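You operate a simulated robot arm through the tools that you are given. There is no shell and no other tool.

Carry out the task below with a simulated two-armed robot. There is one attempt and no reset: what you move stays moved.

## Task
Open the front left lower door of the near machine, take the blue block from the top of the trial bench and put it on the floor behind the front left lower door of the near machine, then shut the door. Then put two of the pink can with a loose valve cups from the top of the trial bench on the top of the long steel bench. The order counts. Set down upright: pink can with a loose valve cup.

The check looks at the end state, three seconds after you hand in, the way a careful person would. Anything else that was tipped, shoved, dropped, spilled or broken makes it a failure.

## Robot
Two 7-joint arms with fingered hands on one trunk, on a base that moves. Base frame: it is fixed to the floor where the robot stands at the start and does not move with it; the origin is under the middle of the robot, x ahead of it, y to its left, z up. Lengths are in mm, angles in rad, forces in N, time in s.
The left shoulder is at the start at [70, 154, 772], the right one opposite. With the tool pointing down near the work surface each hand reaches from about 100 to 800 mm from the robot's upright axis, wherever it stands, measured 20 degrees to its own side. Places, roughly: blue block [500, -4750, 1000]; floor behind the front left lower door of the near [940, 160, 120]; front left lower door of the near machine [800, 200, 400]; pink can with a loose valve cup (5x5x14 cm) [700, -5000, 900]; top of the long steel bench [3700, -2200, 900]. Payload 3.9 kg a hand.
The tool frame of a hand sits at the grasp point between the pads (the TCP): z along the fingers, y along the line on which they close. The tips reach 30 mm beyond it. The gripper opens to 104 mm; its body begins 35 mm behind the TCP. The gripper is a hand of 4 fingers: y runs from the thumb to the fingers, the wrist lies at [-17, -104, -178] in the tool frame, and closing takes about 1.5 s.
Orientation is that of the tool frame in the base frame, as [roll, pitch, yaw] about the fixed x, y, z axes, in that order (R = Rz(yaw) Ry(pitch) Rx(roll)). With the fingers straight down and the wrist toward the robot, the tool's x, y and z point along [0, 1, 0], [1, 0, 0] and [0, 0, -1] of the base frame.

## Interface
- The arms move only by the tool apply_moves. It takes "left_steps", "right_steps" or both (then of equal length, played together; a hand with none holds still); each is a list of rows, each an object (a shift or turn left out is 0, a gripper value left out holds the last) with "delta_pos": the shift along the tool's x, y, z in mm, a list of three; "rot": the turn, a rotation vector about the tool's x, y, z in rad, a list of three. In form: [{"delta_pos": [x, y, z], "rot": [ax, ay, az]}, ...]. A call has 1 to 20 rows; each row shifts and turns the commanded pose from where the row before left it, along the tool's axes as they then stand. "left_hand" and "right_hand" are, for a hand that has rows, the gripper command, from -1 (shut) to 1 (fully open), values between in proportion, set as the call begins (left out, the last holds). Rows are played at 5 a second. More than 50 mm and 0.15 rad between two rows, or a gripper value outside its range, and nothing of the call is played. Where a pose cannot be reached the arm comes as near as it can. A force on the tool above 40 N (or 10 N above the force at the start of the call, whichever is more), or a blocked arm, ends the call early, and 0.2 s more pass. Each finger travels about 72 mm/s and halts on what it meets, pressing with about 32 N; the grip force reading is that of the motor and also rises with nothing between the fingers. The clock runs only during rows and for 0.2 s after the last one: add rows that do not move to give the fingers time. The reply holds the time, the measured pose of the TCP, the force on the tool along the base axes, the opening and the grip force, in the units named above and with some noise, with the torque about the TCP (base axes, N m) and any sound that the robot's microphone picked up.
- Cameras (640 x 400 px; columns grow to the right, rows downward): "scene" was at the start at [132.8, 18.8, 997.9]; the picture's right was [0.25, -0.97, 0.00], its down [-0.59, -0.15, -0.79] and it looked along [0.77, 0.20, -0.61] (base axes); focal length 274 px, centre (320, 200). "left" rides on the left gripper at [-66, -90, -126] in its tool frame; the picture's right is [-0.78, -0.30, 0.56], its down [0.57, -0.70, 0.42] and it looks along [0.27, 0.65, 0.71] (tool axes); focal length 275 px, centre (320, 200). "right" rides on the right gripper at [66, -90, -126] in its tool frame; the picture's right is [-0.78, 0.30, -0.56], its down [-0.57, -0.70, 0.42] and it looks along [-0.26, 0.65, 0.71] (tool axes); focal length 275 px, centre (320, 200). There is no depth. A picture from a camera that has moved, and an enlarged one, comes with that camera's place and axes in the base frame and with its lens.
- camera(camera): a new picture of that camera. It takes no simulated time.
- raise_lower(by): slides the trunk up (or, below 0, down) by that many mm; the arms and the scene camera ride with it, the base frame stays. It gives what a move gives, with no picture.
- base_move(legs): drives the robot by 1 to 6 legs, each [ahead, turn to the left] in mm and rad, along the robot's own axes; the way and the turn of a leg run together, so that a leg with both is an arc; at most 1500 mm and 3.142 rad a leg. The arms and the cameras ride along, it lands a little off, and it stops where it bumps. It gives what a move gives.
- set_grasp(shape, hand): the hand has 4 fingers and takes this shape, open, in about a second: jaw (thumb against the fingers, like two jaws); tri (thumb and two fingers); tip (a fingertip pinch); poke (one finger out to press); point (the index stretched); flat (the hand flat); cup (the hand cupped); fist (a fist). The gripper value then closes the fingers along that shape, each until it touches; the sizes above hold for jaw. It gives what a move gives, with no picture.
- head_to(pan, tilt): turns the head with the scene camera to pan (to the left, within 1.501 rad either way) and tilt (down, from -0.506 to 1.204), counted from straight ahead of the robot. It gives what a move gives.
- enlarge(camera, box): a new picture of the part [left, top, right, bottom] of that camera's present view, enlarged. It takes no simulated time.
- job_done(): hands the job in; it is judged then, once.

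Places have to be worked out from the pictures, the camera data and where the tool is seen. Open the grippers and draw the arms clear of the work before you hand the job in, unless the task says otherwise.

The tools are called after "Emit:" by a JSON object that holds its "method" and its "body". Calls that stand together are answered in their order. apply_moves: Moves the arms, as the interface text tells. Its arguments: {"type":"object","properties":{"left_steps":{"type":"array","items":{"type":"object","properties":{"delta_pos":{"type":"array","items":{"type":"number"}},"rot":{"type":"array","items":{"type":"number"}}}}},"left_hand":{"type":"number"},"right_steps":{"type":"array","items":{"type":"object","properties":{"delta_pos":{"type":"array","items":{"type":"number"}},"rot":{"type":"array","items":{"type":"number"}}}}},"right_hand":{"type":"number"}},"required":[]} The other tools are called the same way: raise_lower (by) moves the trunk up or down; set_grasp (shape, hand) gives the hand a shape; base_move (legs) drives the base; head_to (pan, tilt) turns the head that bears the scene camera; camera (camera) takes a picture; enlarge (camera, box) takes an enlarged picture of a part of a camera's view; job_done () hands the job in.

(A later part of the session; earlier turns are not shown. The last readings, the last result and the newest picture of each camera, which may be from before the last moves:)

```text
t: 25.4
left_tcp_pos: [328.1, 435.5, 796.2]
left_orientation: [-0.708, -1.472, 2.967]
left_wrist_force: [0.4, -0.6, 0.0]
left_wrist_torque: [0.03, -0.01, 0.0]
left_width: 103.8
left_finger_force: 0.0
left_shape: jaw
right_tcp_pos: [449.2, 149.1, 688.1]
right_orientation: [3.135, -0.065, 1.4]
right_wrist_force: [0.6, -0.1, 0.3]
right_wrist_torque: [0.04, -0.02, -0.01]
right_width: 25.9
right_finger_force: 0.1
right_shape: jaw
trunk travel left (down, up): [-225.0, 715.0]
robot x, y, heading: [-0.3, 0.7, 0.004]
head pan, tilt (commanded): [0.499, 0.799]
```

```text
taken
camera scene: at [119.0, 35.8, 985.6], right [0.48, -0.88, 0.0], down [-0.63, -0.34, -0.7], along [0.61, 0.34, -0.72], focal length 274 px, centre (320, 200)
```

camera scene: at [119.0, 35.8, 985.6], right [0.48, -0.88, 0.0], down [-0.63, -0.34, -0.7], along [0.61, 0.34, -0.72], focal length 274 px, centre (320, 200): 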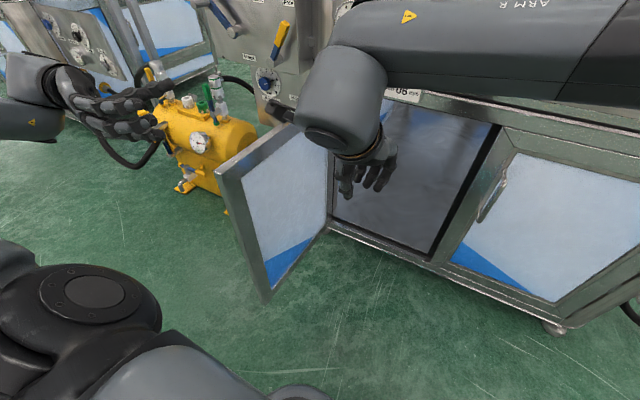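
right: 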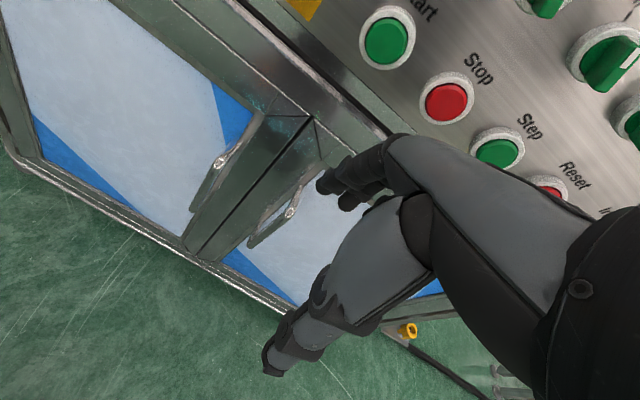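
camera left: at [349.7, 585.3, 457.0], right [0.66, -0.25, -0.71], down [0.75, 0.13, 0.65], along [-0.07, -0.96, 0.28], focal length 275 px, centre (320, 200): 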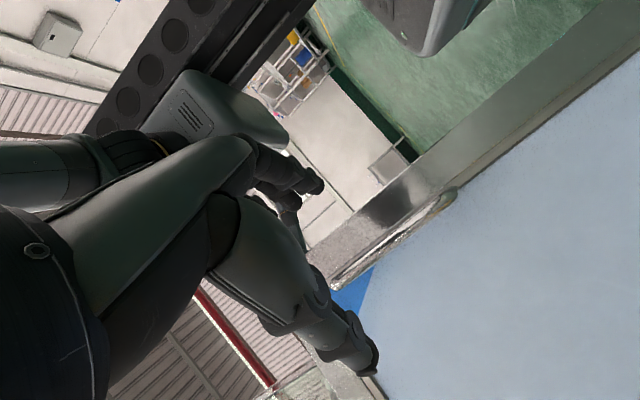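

The door stays at about 90°. I carry the right hand back to the robot's right side, and turn the left hand to point forward and inward so both arms are more compact.

Emit:
{"method": "apply_moves", "body": {"right_steps": [{"delta_pos": [-39.6, 2.9, -6]}, {"delta_pos": [-39.6, 2.9, -6]}, {"delta_pos": [-39.6, 2.9, -6]}, {"delta_pos": [-39.6, 2.9, -6]}, {"delta_pos": [-39.6, 2.9, -6]}, {"delta_pos": [-39.6, 2.9, -6]}, {"delta_pos": [-39.6, 2.9, -6]}, {"delta_pos": [-39.6, 2.9, -6]}, {"delta_pos": [-39.6, 2.9, -6]}, {"delta_pos": [-39.6, 2.9, -6]}]}}

Emit:
{"method": "apply_moves", "body": {"left_steps": [{"delta_pos": [0, -5, 40], "rot": [0.11, 0, 0]}, {"delta_pos": [0, 0, 40], "rot": [0.11, 0, 0]}, {"delta_pos": [0, 5, 40], "rot": [0.11, 0, 0]}, {"delta_pos": [0, 10, 35], "rot": [0.11, 0, 0]}, {"delta_pos": [0, 15, 20], "rot": [0.11, 0, 0]}, {"delta_pos": [0, 20, 10], "rot": [0.11, 0, 0]}, {"delta_pos": [0, 20, 0], "rot": [0.11, 0, 0]}, {"delta_pos": [0, 20, 0], "rot": [0.11, 0, 0]}]}}

Emit:
{"method": "head_to", "body": {"pan": -1.4, "tilt": 0.35}}

Emit:
{"method": "camera", "body": {"camera": "scene"}}

```text
t: 27.6
left_tcp_pos: [327.9, 437.2, 795.8]
left_orientation: [-0.706, -1.472, 2.962]
left_wrist_force: [0.6, -0.1, 0.5]
left_wrist_torque: [0.01, 0.01, 0.01]
left_width: 103.7
left_finger_force: 0.1
left_shape: jaw
right_tcp_pos: [410.9, -248.6, 721.9]
right_orientation: [3.136, -0.061, 1.405]
right_wrist_force: [-0.7, 0.0, 0.8]
right_wrist_torque: [0.0, -0.01, 0.02]
right_width: 26.1
right_finger_force: 0.1
right_shape: jaw
trunk travel left (down, up): [-225.0, 715.0]
robot x, y, heading: [-0.2, -1.2, 0.004]
head pan, tilt (commanded): [0.499, 0.799]
```

```text
t: 29.4
left_tcp_pos: [460.2, 279.3, 810.4]
left_orientation: [-0.271, -1.492, -2.93]
left_wrist_force: [0.3, 0.6, 0.4]
left_wrist_torque: [-0.02, 0.0, -0.01]
left_width: 104.0
left_finger_force: 0.0
left_shape: jaw
left hand out of reach, approached as far as the arm can: row 6, 7, 8
right_tcp_pos: [411.0, -249.4, 721.2]
right_orientation: [3.138, -0.064, 1.399]
right_wrist_force: [-0.7, 0.3, -0.7]
right_wrist_torque: [-0.01, 0.03, 0.03]
right_width: 25.8
right_finger_force: 0.1
right_shape: jaw
trunk travel left (down, up): [-225.0, 715.0]
robot x, y, heading: [-0.8, -2.1, 0.003]
head pan, tilt (commanded): [0.499, 0.799]
```

```text
t: 31.2
left_tcp_pos: [459.7, 279.3, 809.9]
left_orientation: [-0.27, -1.493, -2.934]
left_wrist_force: [-0.5, -0.6, -1.0]
left_wrist_torque: [-0.01, 0.0, 0.01]
left_width: 104.0
left_finger_force: 0.1
left_shape: jaw
right_tcp_pos: [410.3, -249.5, 722.2]
right_orientation: [3.137, -0.065, 1.403]
right_wrist_force: [0.2, -0.3, 0.5]
right_wrist_torque: [0.01, -0.04, 0.0]
right_width: 26.1
right_finger_force: 0.0
right_shape: jaw
trunk travel left (down, up): [-225.0, 715.0]
robot x, y, heading: [3.5, -0.3, 0.003]
head pan, tilt (commanded): [-1.4, 0.351]
```

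```text
taken
camera scene: at [64.5, -94.2, 1025.2], right [-0.98, -0.17, 0.0], down [-0.06, 0.34, -0.94], along [0.16, -0.92, -0.34], focal length 274 px, centre (320, 200)
```

scene: 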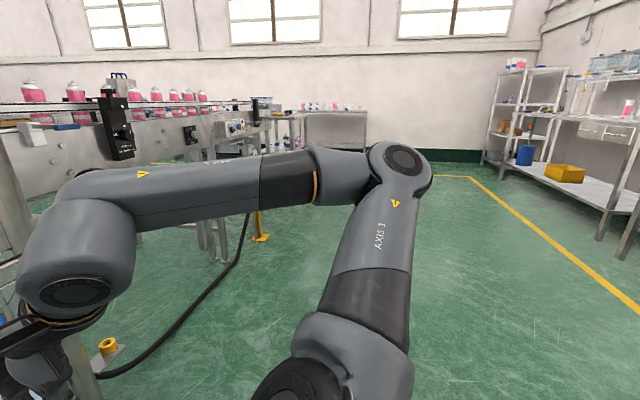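

The trial bench with the pink cans is in the distance at the middle of this view. I zoom in on it and the way there.

Emit:
{"method": "enlarge", "body": {"camera": "scene", "box": [250, 70, 410, 170]}}

Emit:
{"method": "head_to", "body": {"pan": -0.7, "tilt": 0.35}}

Emit:
{"method": "camera", "body": {"camera": "scene"}}

```text
4.00 times, centred on (330, 120) of scene
camera zoom: at [64.5, -94.2, 1025.2], right [-0.98, -0.17, 0.0], down [-0.06, 0.34, -0.94], along [0.16, -0.92, -0.34], focal length 1095 px, centre (280, 520)
```

zoom: 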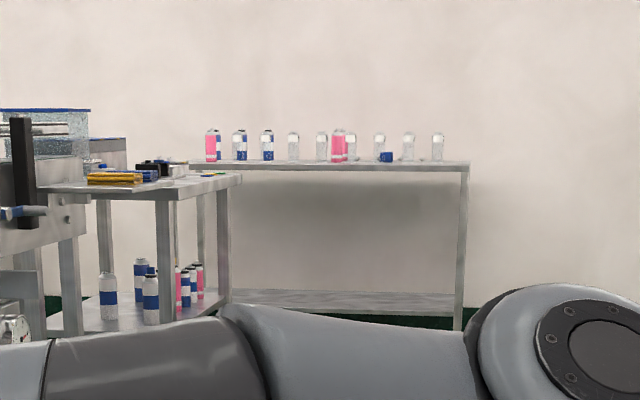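

```text
t: 32.3
left_tcp_pos: [459.8, 280.3, 809.6]
left_orientation: [-0.249, -1.492, -2.955]
left_wrist_force: [-0.7, 0.2, 0.0]
left_wrist_torque: [0.03, 0.02, 0.02]
left_width: 103.9
left_finger_force: 0.0
left_shape: jaw
right_tcp_pos: [410.2, -249.9, 721.5]
right_orientation: [3.137, -0.066, 1.402]
right_wrist_force: [0.8, -0.8, -0.1]
right_wrist_torque: [-0.01, 0.0, -0.01]
right_width: 25.9
right_finger_force: 0.1
right_shape: jaw
trunk travel left (down, up): [-225.0, 715.0]
robot x, y, heading: [0.4, 2.0, 0.003]
head pan, tilt (commanded): [-0.7, 0.351]
```

```text
taken
camera scene: at [119.8, -62.3, 1025.2], right [-0.64, -0.77, 0.0], down [-0.26, 0.22, -0.94], along [0.72, -0.6, -0.34], focal length 274 px, centre (320, 200)
```

scene: 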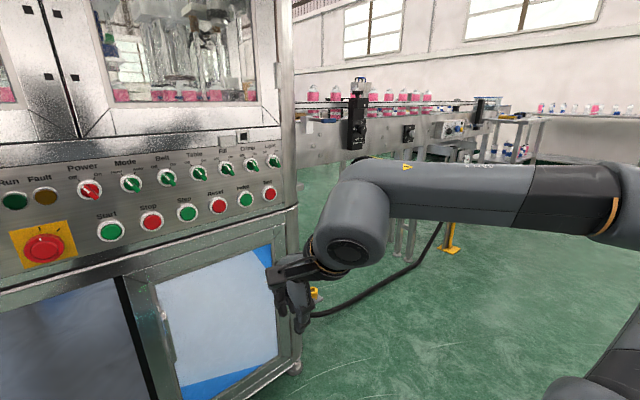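

The trial bench shows two pink cans, other bottles and the blue block. Before driving I check the left arm's posture and the area left and behind me.

Emit:
{"method": "head_to", "body": {"pan": 1.5, "tilt": 0.6}}

Emit:
{"method": "camera", "body": {"camera": "scene"}}

Emit:
{"method": "head_to", "body": {"pan": -1.5, "tilt": 0.6}}

Emit:
{"method": "camera", "body": {"camera": "scene"}}

```text
t: 34.4
left_tcp_pos: [458.8, 279.4, 810.8]
left_orientation: [-0.254, -1.491, -2.95]
left_wrist_force: [0.7, 0.5, 0.2]
left_wrist_torque: [-0.04, -0.02, 0.0]
left_width: 103.8
left_finger_force: 0.0
left_shape: jaw
right_tcp_pos: [409.3, -249.1, 722.0]
right_orientation: [3.138, -0.065, 1.401]
right_wrist_force: [0.7, -0.3, 1.4]
right_wrist_torque: [0.0, -0.03, 0.02]
right_width: 26.2
right_finger_force: 0.0
right_shape: jaw
trunk travel left (down, up): [-225.0, 715.0]
robot x, y, heading: [-2.3, -5.4, 0.005]
head pan, tilt (commanded): [1.499, 0.6]
```

```text
taken
camera scene: at [54.6, 85.7, 1002.4], right [1.0, -0.07, 0.0], down [-0.04, -0.56, -0.83], along [0.06, 0.82, -0.56], focal length 274 px, centre (320, 200)
```

scene: 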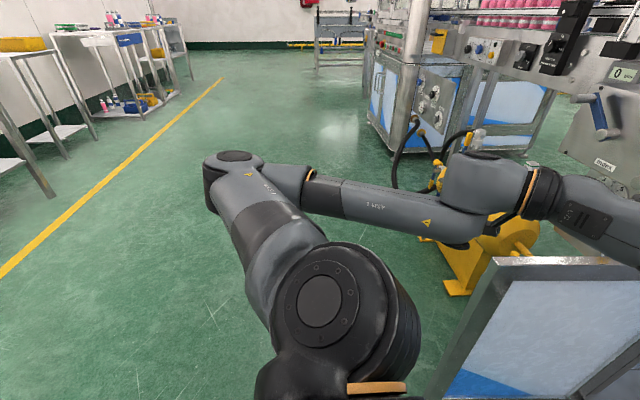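

```text
t: 37.0
left_tcp_pos: [460.2, 279.0, 810.6]
left_orientation: [-0.247, -1.491, -2.955]
left_wrist_force: [-0.1, 0.2, -0.3]
left_wrist_torque: [0.01, -0.01, 0.02]
left_width: 103.9
left_finger_force: 0.0
left_shape: jaw
right_tcp_pos: [411.2, -249.4, 721.3]
right_orientation: [3.138, -0.065, 1.402]
right_wrist_force: [0.0, -1.1, 0.0]
right_wrist_torque: [0.0, -0.01, 0.01]
right_width: 26.2
right_finger_force: 0.1
right_shape: jaw
trunk travel left (down, up): [-225.0, 715.0]
robot x, y, heading: [1.7, -3.3, 0.006]
head pan, tilt (commanded): [-1.499, 0.6]
```

```text
taken
camera scene: at [55.0, -90.6, 1002.4], right [-1.0, -0.07, 0.0], down [-0.04, 0.56, -0.83], along [0.06, -0.82, -0.56], focal length 274 px, centre (320, 200)
```

scene: 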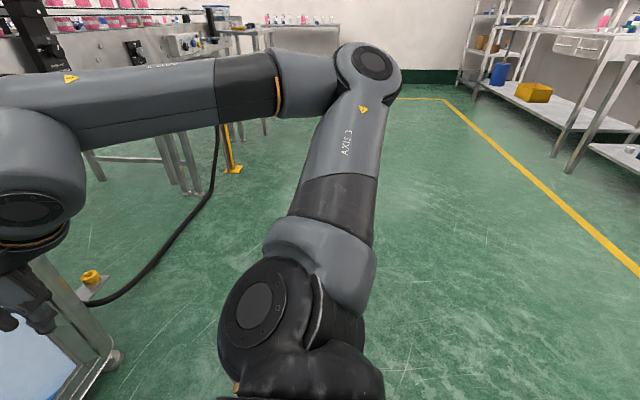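

Behind me the floor is free to the yellow line (x≈-1400), and the elbows stick out to the sides. I back off 350 mm, turn right and drive along the clear aisle toward the trial bench.

Emit:
{"method": "base_move", "body": {"legs": [[-350, 0], [0, -1.571], [1500, 0], [1200, 0]]}}

Emit:
{"method": "head_to", "body": {"pan": 0.2, "tilt": 0.3}}

Emit:
{"method": "camera", "body": {"camera": "scene"}}

```text
t: 55.8
left_tcp_pos: [-62.3, -3157.5, 812.6]
left_orientation: [-0.231, -1.488, 1.74]
left_wrist_force: [0.1, 0.0, -0.5]
left_wrist_torque: [0.0, -0.01, 0.01]
left_width: 103.7
left_finger_force: 0.1
left_shape: jaw
right_tcp_pos: [-592.3, -3108.0, 721.1]
right_orientation: [3.138, -0.065, -0.171]
right_wrist_force: [-0.4, -0.1, 0.4]
right_wrist_torque: [0.02, -0.01, 0.0]
right_width: 26.2
right_finger_force: 0.1
right_shape: jaw
trunk travel left (down, up): [-225.0, 715.0]
robot x, y, heading: [-341.3, -2697.5, -1.567]
head pan, tilt (commanded): [-1.499, 0.6]
```

```text
t: 57.5
left_tcp_pos: [-63.3, -3157.5, 811.5]
left_orientation: [-0.231, -1.487, 1.74]
left_wrist_force: [-0.5, -0.3, 0.1]
left_wrist_torque: [0.03, 0.01, -0.03]
left_width: 103.8
left_finger_force: 0.0
left_shape: jaw
right_tcp_pos: [-591.5, -3107.9, 722.2]
right_orientation: [3.137, -0.065, -0.169]
right_wrist_force: [-0.2, 0.7, -0.5]
right_wrist_torque: [0.03, 0.02, 0.02]
right_width: 26.2
right_finger_force: 0.0
right_shape: jaw
trunk travel left (down, up): [-225.0, 715.0]
robot x, y, heading: [-342.0, -2698.0, -1.567]
head pan, tilt (commanded): [0.201, 0.3]
```

```text
taken
camera scene: at [-324.6, -2841.0, 1029.9], right [-0.98, -0.2, 0.0], down [-0.06, 0.29, -0.96], along [0.19, -0.94, -0.3], focal length 274 px, centre (320, 200)
```

scene: 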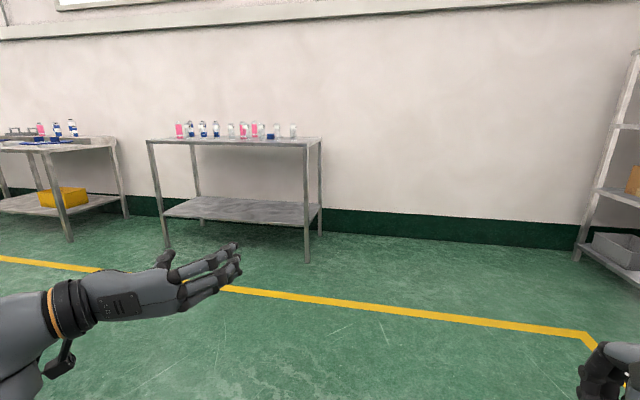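

Emit:
{"method": "enlarge", "body": {"camera": "scene", "box": [130, 100, 340, 270]}}

```text
2.35 times, centred on (235, 185) of scene
camera zoom: at [-324.6, -2841.0, 1029.9], right [-0.98, -0.2, 0.0], down [-0.06, 0.29, -0.96], along [0.19, -0.94, -0.3], focal length 644 px, centre (520, 235)
```

zoom: 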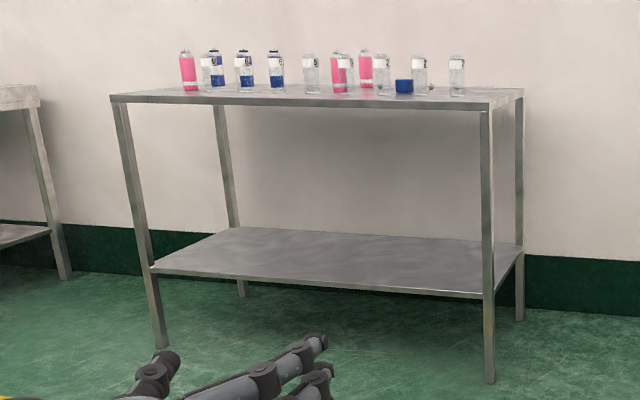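

The trial bench front edge is near y≈-4560 (x from 100 to 1300, top z≈850); the blue block is near x≈420. I raise the trunk so the hands pass above the bench top, then drive diagonally to stand in front of it, with margin.

Emit:
{"method": "raise_lower", "body": {"by": 350}}

Emit:
{"method": "base_move", "body": {"legs": [[0, 0.56], [1420, 0], [0, -0.56]]}}

Emit:
{"method": "head_to", "body": {"pan": 0.0, "tilt": 0.6}}

Emit:
{"method": "camera", "body": {"camera": "scene"}}

```text
t: 60.9
left_tcp_pos: [-63.8, -3157.5, 1161.4]
left_orientation: [-0.268, -1.486, 1.777]
left_wrist_force: [0.2, 0.1, -0.6]
left_wrist_torque: [0.0, 0.01, -0.01]
left_width: 104.0
left_finger_force: 0.0
left_shape: jaw
right_tcp_pos: [-590.8, -3107.6, 1071.6]
right_orientation: [3.137, -0.064, -0.171]
right_wrist_force: [-0.4, -0.4, -0.8]
right_wrist_torque: [0.0, 0.04, -0.01]
right_width: 26.0
right_finger_force: 0.1
right_shape: jaw
trunk travel left (down, up): [-575.0, 365.0]
robot x, y, heading: [-344.4, -2694.6, -1.57]
head pan, tilt (commanded): [0.201, 0.3]
```

```text
t: 71.1
left_tcp_pos: [706.0, -4349.6, 1161.8]
left_orientation: [-0.238, -1.487, 1.756]
left_wrist_force: [0.4, 0.1, 0.4]
left_wrist_torque: [-0.03, 0.0, -0.01]
left_width: 103.8
left_finger_force: 0.0
left_shape: jaw
right_tcp_pos: [176.7, -4305.3, 1072.3]
right_orientation: [3.138, -0.063, -0.16]
right_wrist_force: [-0.1, 0.3, -0.8]
right_wrist_torque: [-0.01, 0.01, 0.0]
right_width: 26.0
right_finger_force: 0.1
right_shape: jaw
trunk travel left (down, up): [-575.0, 365.0]
robot x, y, heading: [422.8, -3893.6, -1.564]
head pan, tilt (commanded): [0.201, 0.3]
```

```text
t: 71.9
left_tcp_pos: [705.5, -4350.4, 1161.2]
left_orientation: [-0.247, -1.487, 1.764]
left_wrist_force: [0.3, -0.9, 0.2]
left_wrist_torque: [-0.04, -0.01, 0.0]
left_width: 103.6
left_finger_force: 0.1
left_shape: jaw
right_tcp_pos: [176.0, -4305.5, 1072.5]
right_orientation: [3.139, -0.063, -0.16]
right_wrist_force: [-0.9, 0.9, 0.2]
right_wrist_torque: [0.01, -0.01, -0.03]
right_width: 26.0
right_finger_force: 0.1
right_shape: jaw
trunk travel left (down, up): [-575.0, 365.0]
robot x, y, heading: [422.7, -3898.3, -1.558]
head pan, tilt (commanded): [0.0, 0.6]
```

```text
taken
camera scene: at [422.2, -4033.6, 1352.5], right [-1.0, -0.01, 0.0], down [-0.01, 0.56, -0.83], along [0.01, -0.83, -0.56], focal length 274 px, centre (320, 200)
```

scene: 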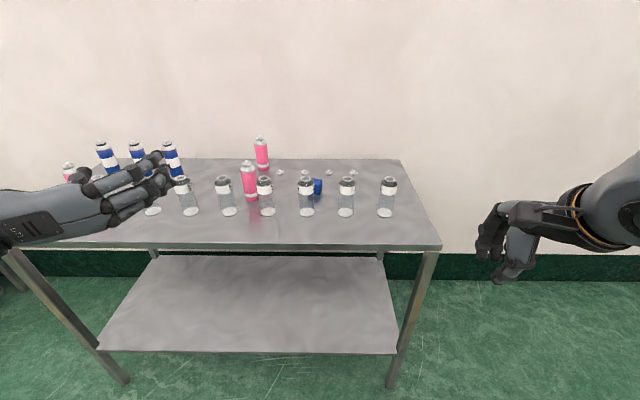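

Emit:
{"method": "enlarge", "body": {"camera": "scene", "box": [200, 120, 420, 260]}}

Emit:
{"method": "enlarge", "body": {"camera": "scene", "box": [40, 120, 220, 250]}}

```text
2.86 times, centred on (310, 190) of scene
camera zoom: at [422.2, -4033.6, 1352.5], right [-1.0, -0.01, 0.0], down [-0.01, 0.56, -0.83], along [0.01, -0.83, -0.56], focal length 782 px, centre (349, 229)
```

zoom: 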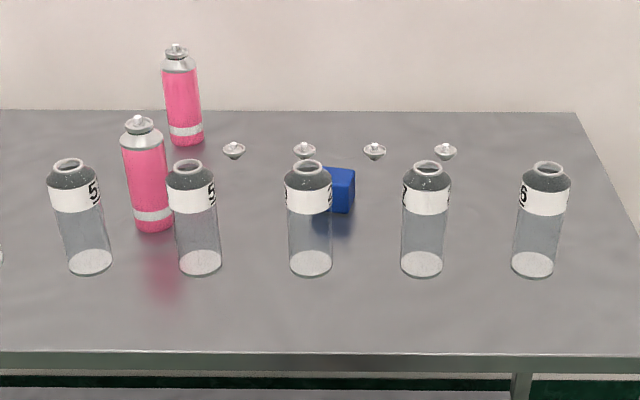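

```text
3.08 times, centred on (130, 185) of scene
camera zoom: at [422.2, -4033.6, 1352.5], right [-1.0, -0.01, 0.0], down [-0.01, 0.56, -0.83], along [0.01, -0.83, -0.56], focal length 842 px, centre (905, 246)
```

zoom: 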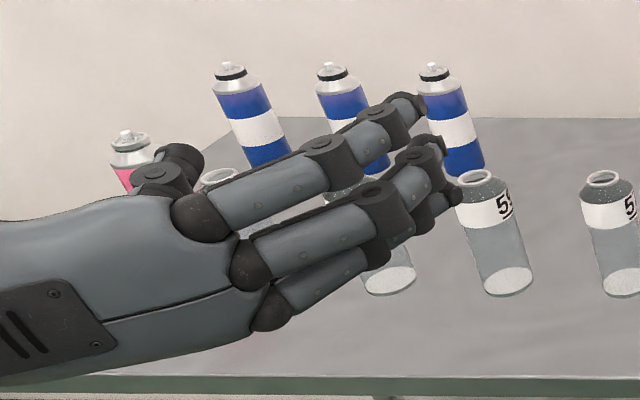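

I see a front row of clear bottles (y≈-4700, tops ≈977), the blue block behind them near [450, -4840], loose valve cups at y≈-4970, and pink cans near [657,-4795], [657,-5005] and [1180,-4770]. I move 270 mm nearer.

Emit:
{"method": "base_move", "body": {"legs": [[270, 0]]}}

Emit:
{"method": "head_to", "body": {"pan": 0.0, "tilt": 0.75}}

Emit:
{"method": "camera", "body": {"camera": "scene"}}

Emit:
{"method": "enlarge", "body": {"camera": "scene", "box": [200, 80, 400, 220]}}

```text
t: 73.8
left_tcp_pos: [708.9, -4618.8, 1161.0]
left_orientation: [-0.265, -1.488, 1.783]
left_wrist_force: [-0.2, -0.8, 0.6]
left_wrist_torque: [0.01, 0.0, -0.01]
left_width: 103.7
left_finger_force: 0.0
left_shape: jaw
right_tcp_pos: [179.2, -4575.0, 1072.6]
right_orientation: [3.139, -0.064, -0.161]
right_wrist_force: [0.4, -0.8, 0.0]
right_wrist_torque: [0.01, -0.03, 0.02]
right_width: 25.9
right_finger_force: 0.0
right_shape: jaw
trunk travel left (down, up): [-575.0, 365.0]
robot x, y, heading: [426.5, -4162.0, -1.564]
head pan, tilt (commanded): [0.0, 0.6]
```

```text
t: 74.5
left_tcp_pos: [708.2, -4619.3, 1161.0]
left_orientation: [-0.247, -1.488, 1.764]
left_wrist_force: [-0.4, 0.0, 0.3]
left_wrist_torque: [0.0, -0.02, 0.02]
left_width: 103.8
left_finger_force: 0.1
left_shape: jaw
right_tcp_pos: [179.6, -4575.8, 1071.8]
right_orientation: [3.139, -0.064, -0.159]
right_wrist_force: [0.2, 0.5, 0.8]
right_wrist_torque: [0.02, 0.01, 0.0]
right_width: 26.1
right_finger_force: 0.0
right_shape: jaw
trunk travel left (down, up): [-575.0, 365.0]
robot x, y, heading: [424.6, -4161.6, -1.563]
head pan, tilt (commanded): [0.0, 0.75]
```

```text
taken
camera scene: at [425.0, -4298.5, 1339.5], right [-1.0, -0.01, 0.0], down [-0.01, 0.68, -0.73], along [0.01, -0.73, -0.68], focal length 274 px, centre (320, 200)
```

scene: 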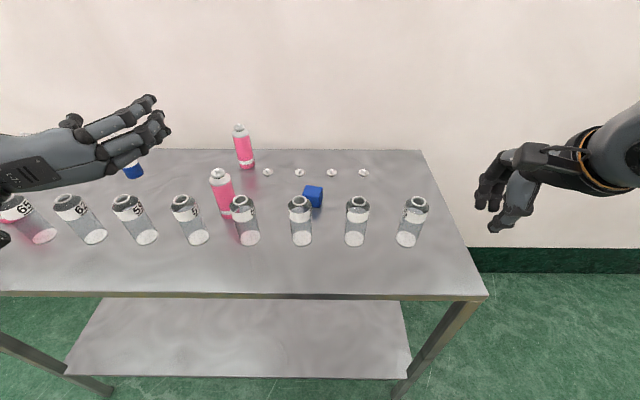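

```text
2.86 times, centred on (300, 150) of scene
camera zoom: at [425.0, -4298.5, 1339.5], right [-1.0, -0.01, 0.0], down [-0.01, 0.68, -0.73], along [0.01, -0.73, -0.68], focal length 782 px, centre (377, 343)
```

zoom: 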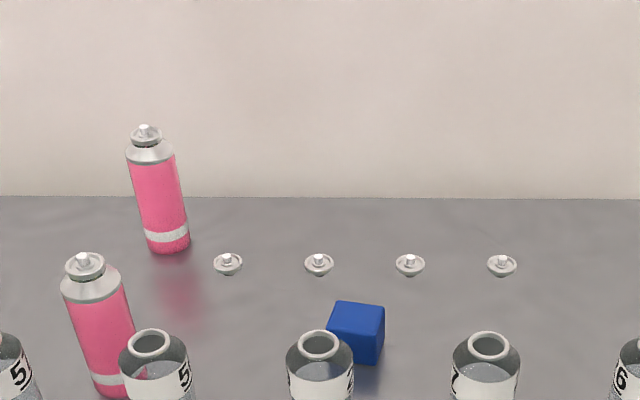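

The block's centre is about [450, -4819], roughly 45 mm wide and turned about -0.15 rad. I check how near the base is to the bench by tilting the head down.

Emit:
{"method": "head_to", "body": {"pan": 0.0, "tilt": 1.2}}

Emit:
{"method": "camera", "body": {"camera": "scene"}}

```text
t: 75.4
left_tcp_pos: [709.0, -4620.4, 1161.1]
left_orientation: [-0.241, -1.488, 1.757]
left_wrist_force: [-0.4, -0.1, -0.4]
left_wrist_torque: [0.0, 0.03, 0.01]
left_width: 103.7
left_finger_force: 0.1
left_shape: jaw
right_tcp_pos: [179.4, -4576.1, 1071.0]
right_orientation: [3.136, -0.062, -0.16]
right_wrist_force: [-0.1, -1.3, -0.1]
right_wrist_torque: [0.0, -0.02, 0.02]
right_width: 26.0
right_finger_force: 0.1
right_shape: jaw
trunk travel left (down, up): [-575.0, 365.0]
robot x, y, heading: [422.7, -4161.2, -1.562]
head pan, tilt (commanded): [0.0, 1.201]
```

```text
taken
camera scene: at [424.8, -4271.2, 1307.8], right [-1.0, -0.01, 0.0], down [-0.01, 0.93, -0.36], along [0.0, -0.36, -0.93], focal length 274 px, centre (320, 200)
```

scene: 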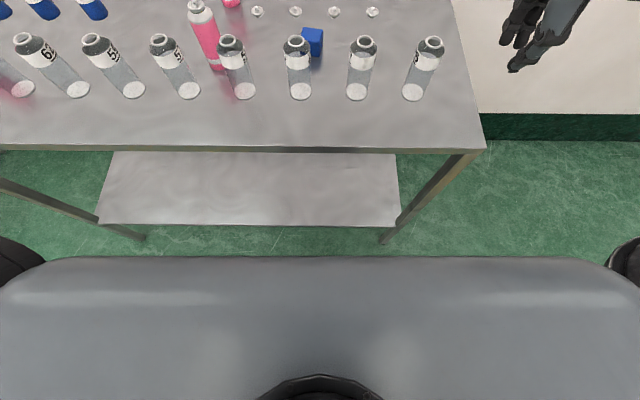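

The floor is visible up to y≈-4500, so the base has at least 60 mm of clearance to the bench. I turn the right hand so its wrist lies to the robot's right (fingers closing along the bench), level it, and carry it over the block at safe height.

Emit:
{"method": "apply_moves", "body": {"right_steps": [{"rot": [0, -0.063, 0]}, {"rot": [0, 0, -0.1446]}, {"rot": [0, 0, -0.1446]}, {"rot": [0, 0, -0.1446]}, {"rot": [0, 0, -0.1446]}, {"rot": [0, 0, -0.1446]}, {"rot": [0, 0, -0.1446]}, {"rot": [0, 0, -0.1446]}, {"rot": [0, 0, -0.1446]}, {"rot": [0, 0, -0.1446]}, {"rot": [0, 0, -0.1446]}, {"rot": [0, 0, -0.1446]}], "right_hand": 0.6}}

Emit:
{"method": "head_to", "body": {"pan": -0.1, "tilt": 0.75}}

Emit:
{"method": "camera", "body": {"camera": "scene"}}

```text
t: 78.0
left_tcp_pos: [707.7, -4619.1, 1161.5]
left_orientation: [-0.25, -1.488, 1.769]
left_wrist_force: [-0.3, -0.4, -0.1]
left_wrist_torque: [0.0, 0.01, -0.02]
left_width: 103.8
left_finger_force: 0.0
left_shape: jaw
right_tcp_pos: [172.2, -4572.2, 1076.5]
right_orientation: [3.106, -0.031, 0.362]
right_wrist_force: [0.0, -0.4, -1.0]
right_wrist_torque: [-0.02, -0.02, 0.01]
right_width: 83.1
right_finger_force: 0.1
right_shape: jaw
right hand out of reach, approached as far as the arm can: row 5, 6, 7, 8, 9, 10, 11, 12
trunk travel left (down, up): [-575.0, 365.0]
robot x, y, heading: [425.1, -4163.2, -1.564]
head pan, tilt (commanded): [0.0, 1.201]
```

```text
t: 78.9
left_tcp_pos: [708.7, -4619.7, 1161.9]
left_orientation: [-0.243, -1.486, 1.76]
left_wrist_force: [0.6, 0.3, -0.7]
left_wrist_torque: [0.01, 0.0, 0.0]
left_width: 103.9
left_finger_force: 0.0
left_shape: jaw
right_tcp_pos: [172.4, -4573.0, 1076.5]
right_orientation: [3.105, -0.032, 0.361]
right_wrist_force: [0.0, 0.1, 0.1]
right_wrist_torque: [-0.02, 0.02, 0.02]
right_width: 83.2
right_finger_force: 0.0
right_shape: jaw
trunk travel left (down, up): [-575.0, 365.0]
robot x, y, heading: [424.8, -4162.1, -1.561]
head pan, tilt (commanded): [-0.099, 0.75]
```

```text
taken
camera scene: at [416.8, -4297.7, 1339.4], right [-1.0, 0.09, 0.0], down [0.06, 0.68, -0.73], along [-0.06, -0.73, -0.68], focal length 274 px, centre (320, 200)
```

scene: 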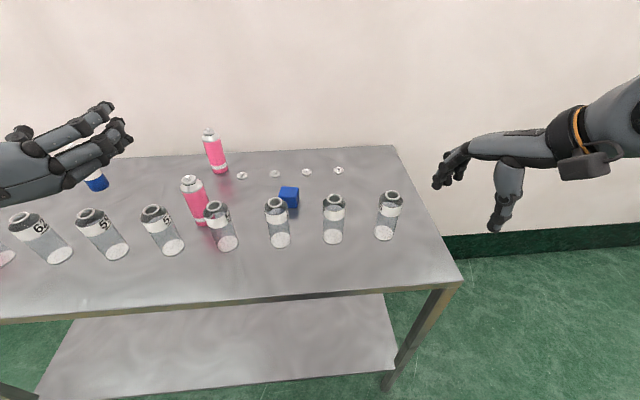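

The turn was limited that close to the body. I move the hand out above the block first, then finish the turn there.

Emit:
{"method": "apply_moves", "body": {"right_steps": [{"delta_pos": [19.2, 36.4, 0]}, {"delta_pos": [19.2, 36.4, 0]}, {"delta_pos": [19.2, 36.4, 0]}, {"delta_pos": [19.2, 36.4, 0]}, {"delta_pos": [19.2, 36.4, 0]}, {"delta_pos": [19.2, 36.4, 0]}, {"delta_pos": [19.2, 36.4, 0]}, {"delta_pos": [19.2, 36.4, 0]}, {"delta_pos": [19.2, 36.4, 0]}]}}

Emit:
{"method": "camera", "body": {"camera": "scene"}}

```text
t: 80.9
left_tcp_pos: [710.5, -4620.3, 1160.2]
left_orientation: [-0.227, -1.49, 1.744]
left_wrist_force: [0.1, -1.1, -0.2]
left_wrist_torque: [-0.01, 0.02, -0.06]
left_width: 103.8
left_finger_force: 0.0
left_shape: jaw
right_tcp_pos: [450.8, -4819.1, 1091.8]
right_orientation: [3.109, -0.029, 0.36]
right_wrist_force: [-0.5, 0.1, 0.5]
right_wrist_torque: [0.01, 0.03, -0.03]
right_width: 83.0
right_finger_force: 0.1
right_shape: jaw
trunk travel left (down, up): [-575.0, 365.0]
robot x, y, heading: [420.6, -4160.5, -1.557]
head pan, tilt (commanded): [-0.099, 0.75]
```

```text
taken
camera scene: at [419.2, -4298.8, 1339.4], right [-1.0, 0.09, 0.0], down [0.06, 0.68, -0.73], along [-0.07, -0.73, -0.68], focal length 274 px, centre (320, 200)
```

scene: 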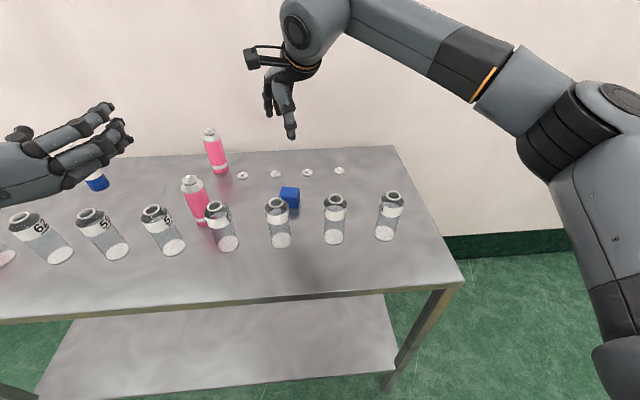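

The hand is over the block at a safe height. I finish the yaw turn there.

Emit:
{"method": "apply_moves", "body": {"right_steps": [{"rot": [0, 0, -0.134]}, {"rot": [0, 0, -0.134]}, {"rot": [0, 0, -0.134]}, {"rot": [0, 0, -0.134]}, {"rot": [0, 0, -0.134]}, {"rot": [0, 0, -0.134]}, {"rot": [0, 0, -0.134]}, {"rot": [0, 0, -0.134]}]}}

Emit:
{"method": "camera", "body": {"camera": "right"}}

Emit:
{"method": "camera", "body": {"camera": "scene"}}

```text
t: 82.7
left_tcp_pos: [708.5, -4620.4, 1161.9]
left_orientation: [-0.262, -1.488, 1.779]
left_wrist_force: [0.3, 0.6, -0.1]
left_wrist_torque: [0.01, -0.05, -0.02]
left_width: 104.0
left_finger_force: 0.1
left_shape: jaw
right_tcp_pos: [449.8, -4816.3, 1093.1]
right_orientation: [3.099, -0.021, 0.63]
right_wrist_force: [0.3, -0.6, 0.2]
right_wrist_torque: [0.02, -0.04, -0.03]
right_width: 82.9
right_finger_force: 0.1
right_shape: jaw
right hand out of reach, approached as far as the arm can: row 3, 4, 5, 6, 7, 8
trunk travel left (down, up): [-575.0, 365.0]
robot x, y, heading: [426.0, -4165.7, -1.557]
head pan, tilt (commanded): [-0.099, 0.75]
```

```text
taken
camera right: at [443.4, -4704.7, 1216.9], right [-0.48, -0.68, 0.55], down [-0.86, 0.22, -0.47], along [0.2, -0.7, -0.69], focal length 275 px, centre (320, 200)
```

right: 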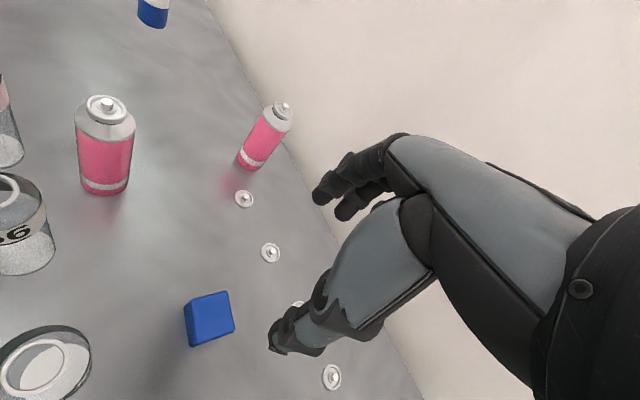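

```text
taken
camera scene: at [416.9, -4297.8, 1339.5], right [-1.0, 0.09, 0.0], down [0.06, 0.68, -0.73], along [-0.06, -0.73, -0.68], focal length 274 px, centre (320, 200)
```

scene: 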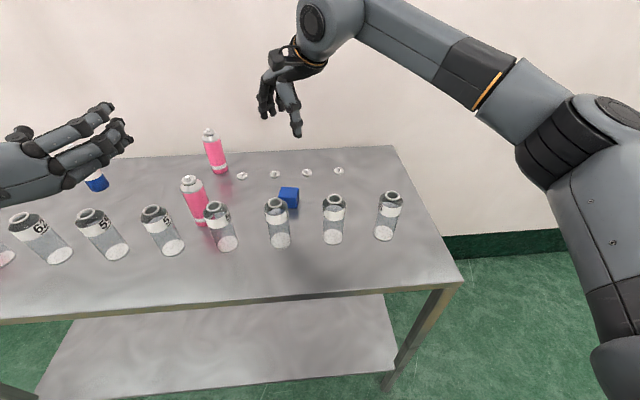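

The wrist limits the yaw here, but the other alignment (wrist toward the robot, yaw≈-0.14) matches the block's faces as well and passes above the bottles. I zoom on the block first to fix its position better.

Emit:
{"method": "enlarge", "body": {"camera": "right", "box": [140, 260, 300, 380]}}

Emit:
{"method": "enlarge", "body": {"camera": "scene", "box": [240, 160, 350, 260]}}

```text
3.33 times, centred on (220, 320) of right
camera zoom: at [443.4, -4704.7, 1216.9], right [-0.48, -0.68, 0.55], down [-0.86, 0.22, -0.47], along [0.2, -0.7, -0.69], focal length 918 px, centre (653, -200)
```

zoom: 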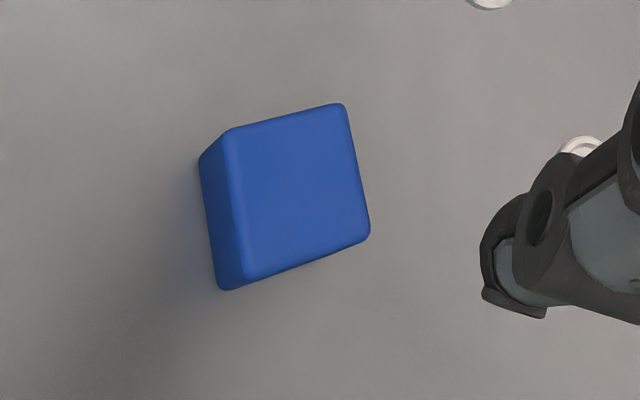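

```text
4.00 times, centred on (295, 210) of scene
camera zoom: at [416.9, -4297.8, 1339.5], right [-1.0, 0.09, 0.0], down [0.06, 0.68, -0.73], along [-0.06, -0.73, -0.68], focal length 1095 px, centre (420, 160)
```

zoom: 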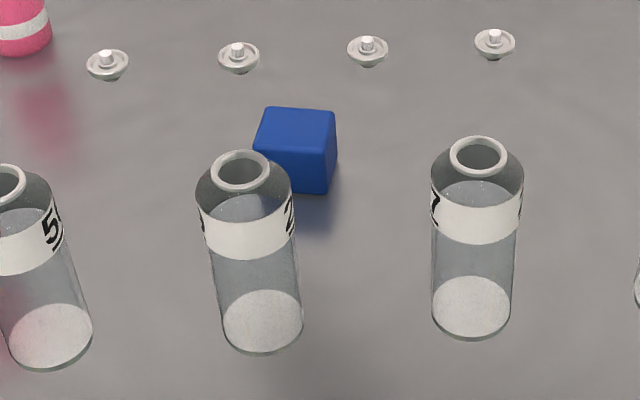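

Two views agree on the block: centre ≈[451, -4806], top ≈897, yaw ≈-0.21. I turn the hand to that yaw, lean the wrist up a little for clearance over the bottles, and come down to 960.

Emit:
{"method": "apply_moves", "body": {"right_steps": [{"rot": [0, 0, 0.14]}, {"rot": [0, 0, 0.14]}, {"rot": [0, 0, 0.14]}, {"rot": [0, 0, 0.14]}, {"rot": [0, 0, 0.14]}, {"rot": [0, 0, 0.14]}, {"rot": [0.113, -0.046, 0]}]}}

Emit:
{"method": "camera", "body": {"camera": "scene"}}

Emit:
{"method": "camera", "body": {"camera": "right"}}

```text
t: 84.3
left_tcp_pos: [708.4, -4621.5, 1161.3]
left_orientation: [-0.249, -1.488, 1.765]
left_wrist_force: [-0.5, -0.4, -0.3]
left_wrist_torque: [-0.04, -0.03, 0.0]
left_width: 103.9
left_finger_force: 0.0
left_shape: jaw
right_tcp_pos: [449.5, -4818.5, 1093.0]
right_orientation: [-3.041, 0.002, -0.212]
right_wrist_force: [0.7, -0.6, 0.4]
right_wrist_torque: [0.02, 0.0, 0.01]
right_width: 83.3
right_finger_force: 0.1
right_shape: jaw
trunk travel left (down, up): [-575.0, 365.0]
robot x, y, heading: [425.2, -4162.5, -1.561]
head pan, tilt (commanded): [-0.099, 0.75]
```

```text
taken
camera scene: at [417.4, -4298.7, 1339.4], right [-1.0, 0.09, 0.0], down [0.06, 0.68, -0.73], along [-0.07, -0.73, -0.68], focal length 274 px, centre (320, 200)
```

scene: 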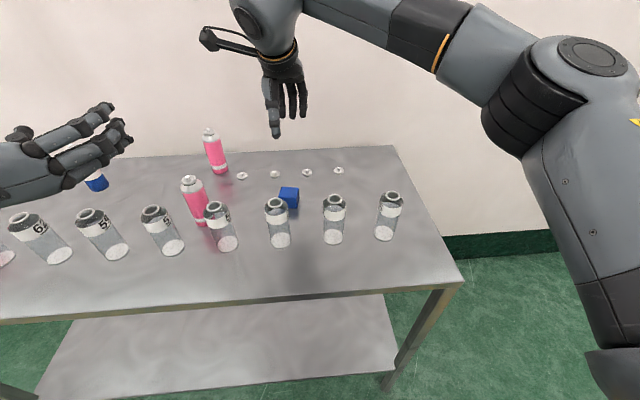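

```text
taken
camera right: at [529.2, -4758.3, 1227.4], right [-0.83, -0.18, 0.53], down [-0.41, 0.84, -0.35], along [-0.38, -0.5, -0.78], focal length 275 px, centre (320, 200)
```

right: 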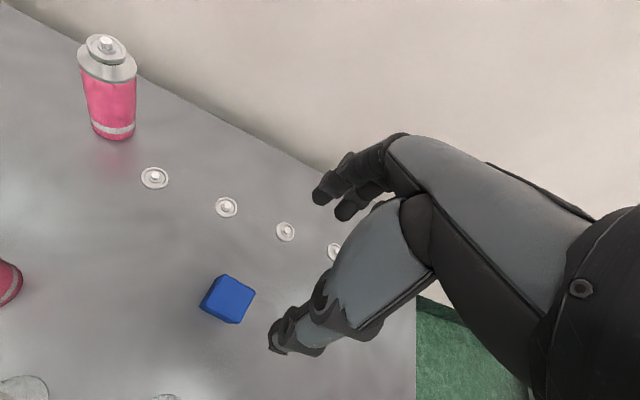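

All views agree on about [452, -4804]. I descend to z≈960 above the block.

Emit:
{"method": "apply_moves", "body": {"right_steps": [{"delta_pos": [-0.15, -0.3, 33.4]}, {"delta_pos": [-0.15, -0.3, 33.4]}, {"delta_pos": [-0.15, -0.3, 33.4]}, {"delta_pos": [-0.15, -0.3, 33.4]}]}}

Emit:
{"method": "camera", "body": {"camera": "scene"}}

Emit:
{"method": "camera", "body": {"camera": "right"}}

```text
t: 85.3
left_tcp_pos: [708.8, -4621.0, 1160.9]
left_orientation: [-0.268, -1.489, 1.784]
left_wrist_force: [-0.5, 1.2, 0.3]
left_wrist_torque: [-0.03, 0.01, -0.01]
left_width: 104.0
left_finger_force: 0.1
left_shape: jaw
right_tcp_pos: [452.1, -4804.9, 962.1]
right_orientation: [-3.04, -0.001, -0.21]
right_wrist_force: [-0.9, 0.3, 0.5]
right_wrist_torque: [-0.03, 0.0, 0.0]
right_width: 82.9
right_finger_force: 0.0
right_shape: jaw
trunk travel left (down, up): [-575.0, 365.0]
robot x, y, heading: [426.1, -4161.6, -1.561]
head pan, tilt (commanded): [-0.099, 0.75]
```

```text
taken
camera scene: at [416.9, -4298.6, 1339.5], right [-1.0, 0.09, 0.0], down [0.06, 0.68, -0.73], along [-0.06, -0.73, -0.68], focal length 274 px, centre (320, 200)
```

scene: 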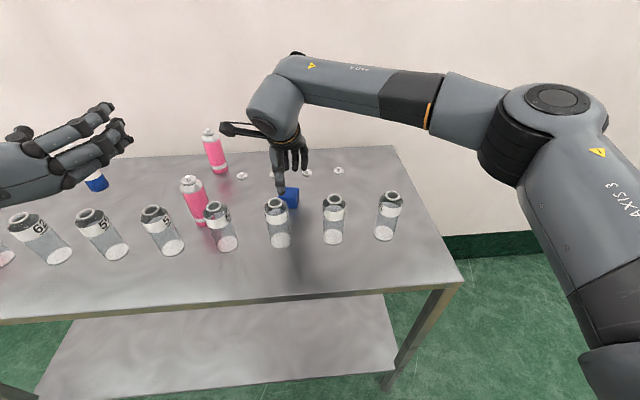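

```text
taken
camera right: at [531.4, -4743.5, 1095.7], right [-0.83, -0.18, 0.53], down [-0.41, 0.84, -0.35], along [-0.38, -0.51, -0.78], focal length 275 px, centre (320, 200)
```

right: 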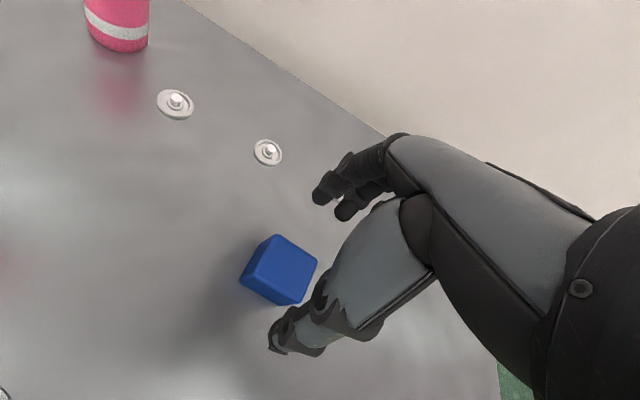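

The grasp axis points at the block's centre. I descend along the fingers to z≈894.

Emit:
{"method": "apply_moves", "body": {"right_steps": [{"delta_pos": [0, 0, 25]}, {"delta_pos": [0, 0, 25]}, {"delta_pos": [0, 0, 18]}]}}

Emit:
{"method": "camera", "body": {"camera": "right"}}

Emit:
{"method": "enlarge", "body": {"camera": "scene", "box": [210, 100, 370, 260]}}

```text
t: 86.1
left_tcp_pos: [707.4, -4620.1, 1162.1]
left_orientation: [-0.249, -1.488, 1.765]
left_wrist_force: [-0.4, -0.3, 1.0]
left_wrist_torque: [0.0, 0.0, 0.03]
left_width: 103.7
left_finger_force: 0.1
left_shape: jaw
right_tcp_pos: [452.5, -4796.9, 895.7]
right_orientation: [-3.044, 0.001, -0.209]
right_wrist_force: [-0.5, 0.1, 3.4]
right_wrist_torque: [-0.16, 0.08, 0.0]
right_width: 82.8
right_finger_force: 0.0
right_shape: jaw
trunk travel left (down, up): [-575.0, 365.0]
robot x, y, heading: [424.6, -4158.4, -1.557]
head pan, tilt (commanded): [-0.099, 0.75]
```

```text
taken
camera right: at [532.7, -4736.1, 1029.4], right [-0.83, -0.18, 0.53], down [-0.41, 0.84, -0.35], along [-0.38, -0.51, -0.77], focal length 275 px, centre (320, 200)
```

right: 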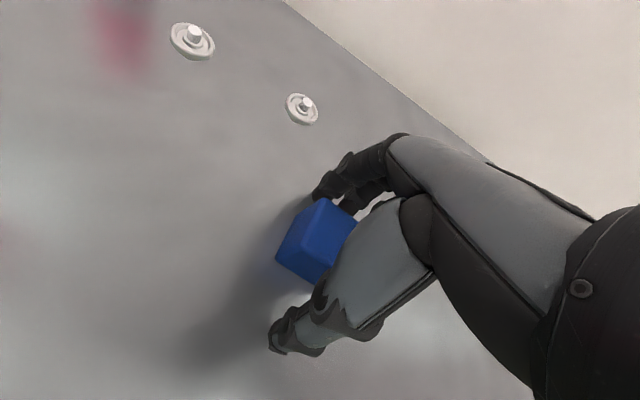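

```text
2.50 times, centred on (290, 180) of scene
camera zoom: at [416.8, -4297.0, 1339.7], right [-1.0, 0.09, 0.0], down [0.06, 0.68, -0.73], along [-0.06, -0.73, -0.68], focal length 684 px, centre (395, 250)
```

zoom: 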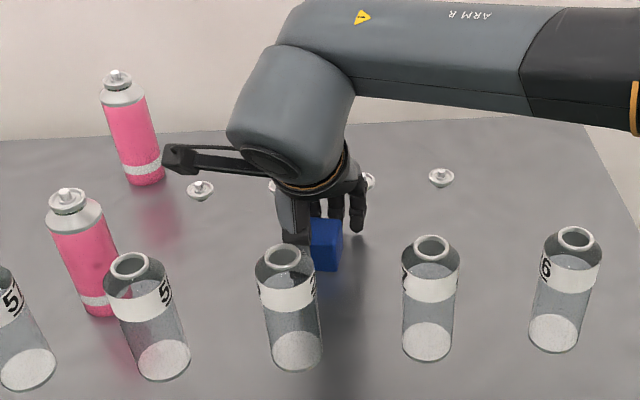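

There is a slight 3 N contact, and the block lies a bit nearer to the fingers than the thumb. I lift 4 mm, shift 8 mm forward to centre, and close.

Emit:
{"method": "apply_moves", "body": {"right_steps": [{"delta_pos": [0, 0, -4]}, {"delta_pos": [0, 8, 0]}]}}

Emit:
{"method": "apply_moves", "body": {"right_steps": [{"delta_pos": [0, 0, 0]}, {"delta_pos": [0, 0, 0]}, {"delta_pos": [0, 0, 0]}, {"delta_pos": [0, 0, 0]}, {"delta_pos": [0, 0, 0]}, {"delta_pos": [0, 0, 0]}, {"delta_pos": [0, 0, 0]}], "right_hand": -1}}

Emit:
{"method": "camera", "body": {"camera": "right"}}

Emit:
{"method": "enlarge", "body": {"camera": "scene", "box": [210, 100, 370, 260]}}

```text
t: 86.7
left_tcp_pos: [708.2, -4620.2, 1161.4]
left_orientation: [-0.24, -1.488, 1.756]
left_wrist_force: [-0.9, -0.4, 0.5]
left_wrist_torque: [0.02, 0.0, 0.03]
left_width: 104.0
left_finger_force: 0.1
left_shape: jaw
right_tcp_pos: [450.5, -4805.2, 896.5]
right_orientation: [-3.042, 0.002, -0.21]
right_wrist_force: [0.1, 0.0, 0.7]
right_wrist_torque: [0.03, -0.04, 0.0]
right_width: 83.0
right_finger_force: 0.1
right_shape: jaw
trunk travel left (down, up): [-575.0, 365.0]
robot x, y, heading: [423.8, -4164.7, -1.562]
head pan, tilt (commanded): [-0.099, 0.75]
```

```text
t: 88.3
left_tcp_pos: [707.7, -4619.3, 1161.7]
left_orientation: [-0.24, -1.488, 1.758]
left_wrist_force: [0.3, 0.7, 0.3]
left_wrist_torque: [0.02, 0.03, 0.02]
left_width: 104.0
left_finger_force: 0.0
left_shape: jaw
right_tcp_pos: [450.9, -4805.0, 895.8]
right_orientation: [-3.043, 0.0, -0.21]
right_wrist_force: [0.0, 0.7, 0.8]
right_wrist_torque: [0.03, 0.02, -0.01]
right_width: 35.1
right_finger_force: 32.0
right_shape: jaw
trunk travel left (down, up): [-575.0, 365.0]
robot x, y, heading: [427.5, -4164.7, -1.559]
head pan, tilt (commanded): [-0.099, 0.75]
```

```text
taken
camera right: at [530.6, -4744.4, 1030.9], right [-0.83, -0.18, 0.53], down [-0.41, 0.84, -0.35], along [-0.38, -0.51, -0.77], focal length 275 px, centre (320, 200)
```

right: 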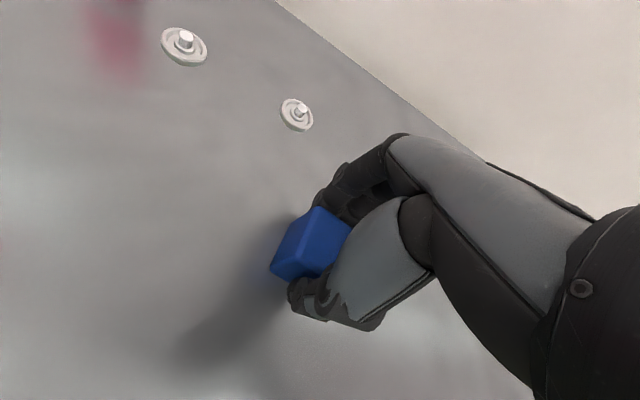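

```text
2.50 times, centred on (290, 180) of scene
camera zoom: at [417.0, -4297.6, 1339.5], right [-1.0, 0.09, 0.0], down [0.06, 0.68, -0.73], along [-0.06, -0.73, -0.68], focal length 684 px, centre (395, 250)
```

zoom: 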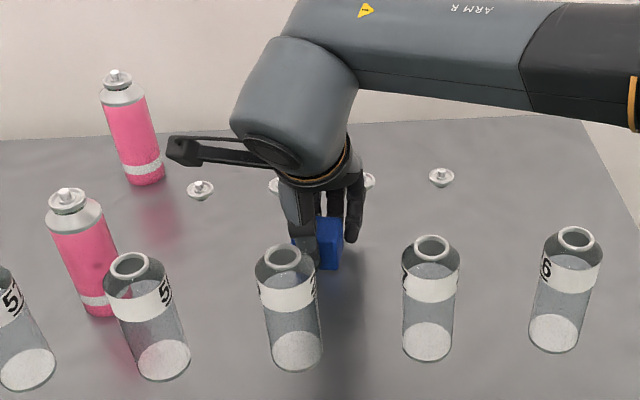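

The fingers closed on the block (width 35, force 32). I lift it straight up.

Emit:
{"method": "apply_moves", "body": {"right_steps": [{"delta_pos": [0, 0, -20]}, {"delta_pos": [0, 0, -40]}, {"delta_pos": [0, 0, -40]}, {"delta_pos": [0, 0, -40]}, {"delta_pos": [0, 0, -40]}]}}

Emit:
{"method": "camera", "body": {"camera": "right"}}

Emit:
{"method": "camera", "body": {"camera": "scene"}}

```text
t: 89.5
left_tcp_pos: [707.9, -4619.8, 1161.6]
left_orientation: [-0.264, -1.489, 1.783]
left_wrist_force: [-0.5, -0.2, -0.5]
left_wrist_torque: [0.0, 0.03, -0.05]
left_width: 104.0
left_finger_force: 0.1
left_shape: jaw
right_tcp_pos: [448.1, -4823.1, 1077.0]
right_orientation: [-3.042, 0.001, -0.208]
right_wrist_force: [0.5, -0.3, -0.3]
right_wrist_torque: [-0.01, 0.05, -0.01]
right_width: 34.8
right_finger_force: 32.5
right_shape: jaw
trunk travel left (down, up): [-575.0, 365.0]
robot x, y, heading: [421.6, -4162.1, -1.562]
head pan, tilt (commanded): [-0.099, 0.75]
```

```text
taken
camera right: at [528.1, -4761.3, 1210.5], right [-0.83, -0.18, 0.53], down [-0.41, 0.84, -0.35], along [-0.38, -0.51, -0.77], focal length 275 px, centre (320, 200)
```

right: 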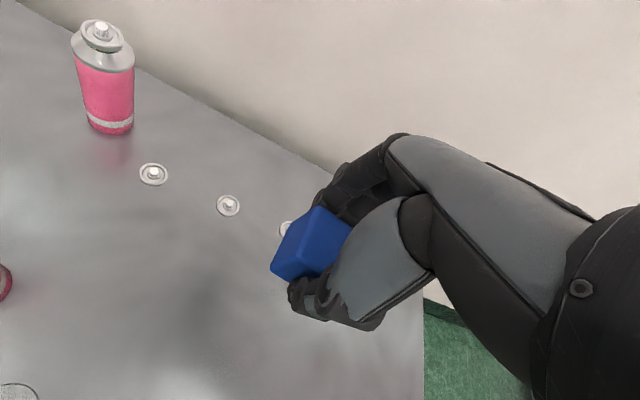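

```text
taken
camera scene: at [417.3, -4297.1, 1339.5], right [-1.0, 0.09, 0.0], down [0.06, 0.68, -0.73], along [-0.06, -0.73, -0.68], focal length 274 px, centre (320, 200)
```

scene: 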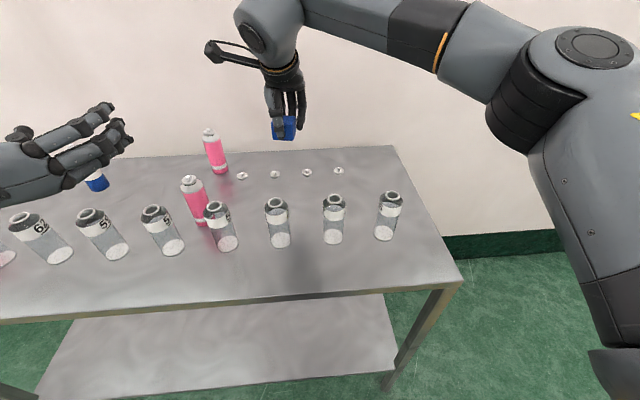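

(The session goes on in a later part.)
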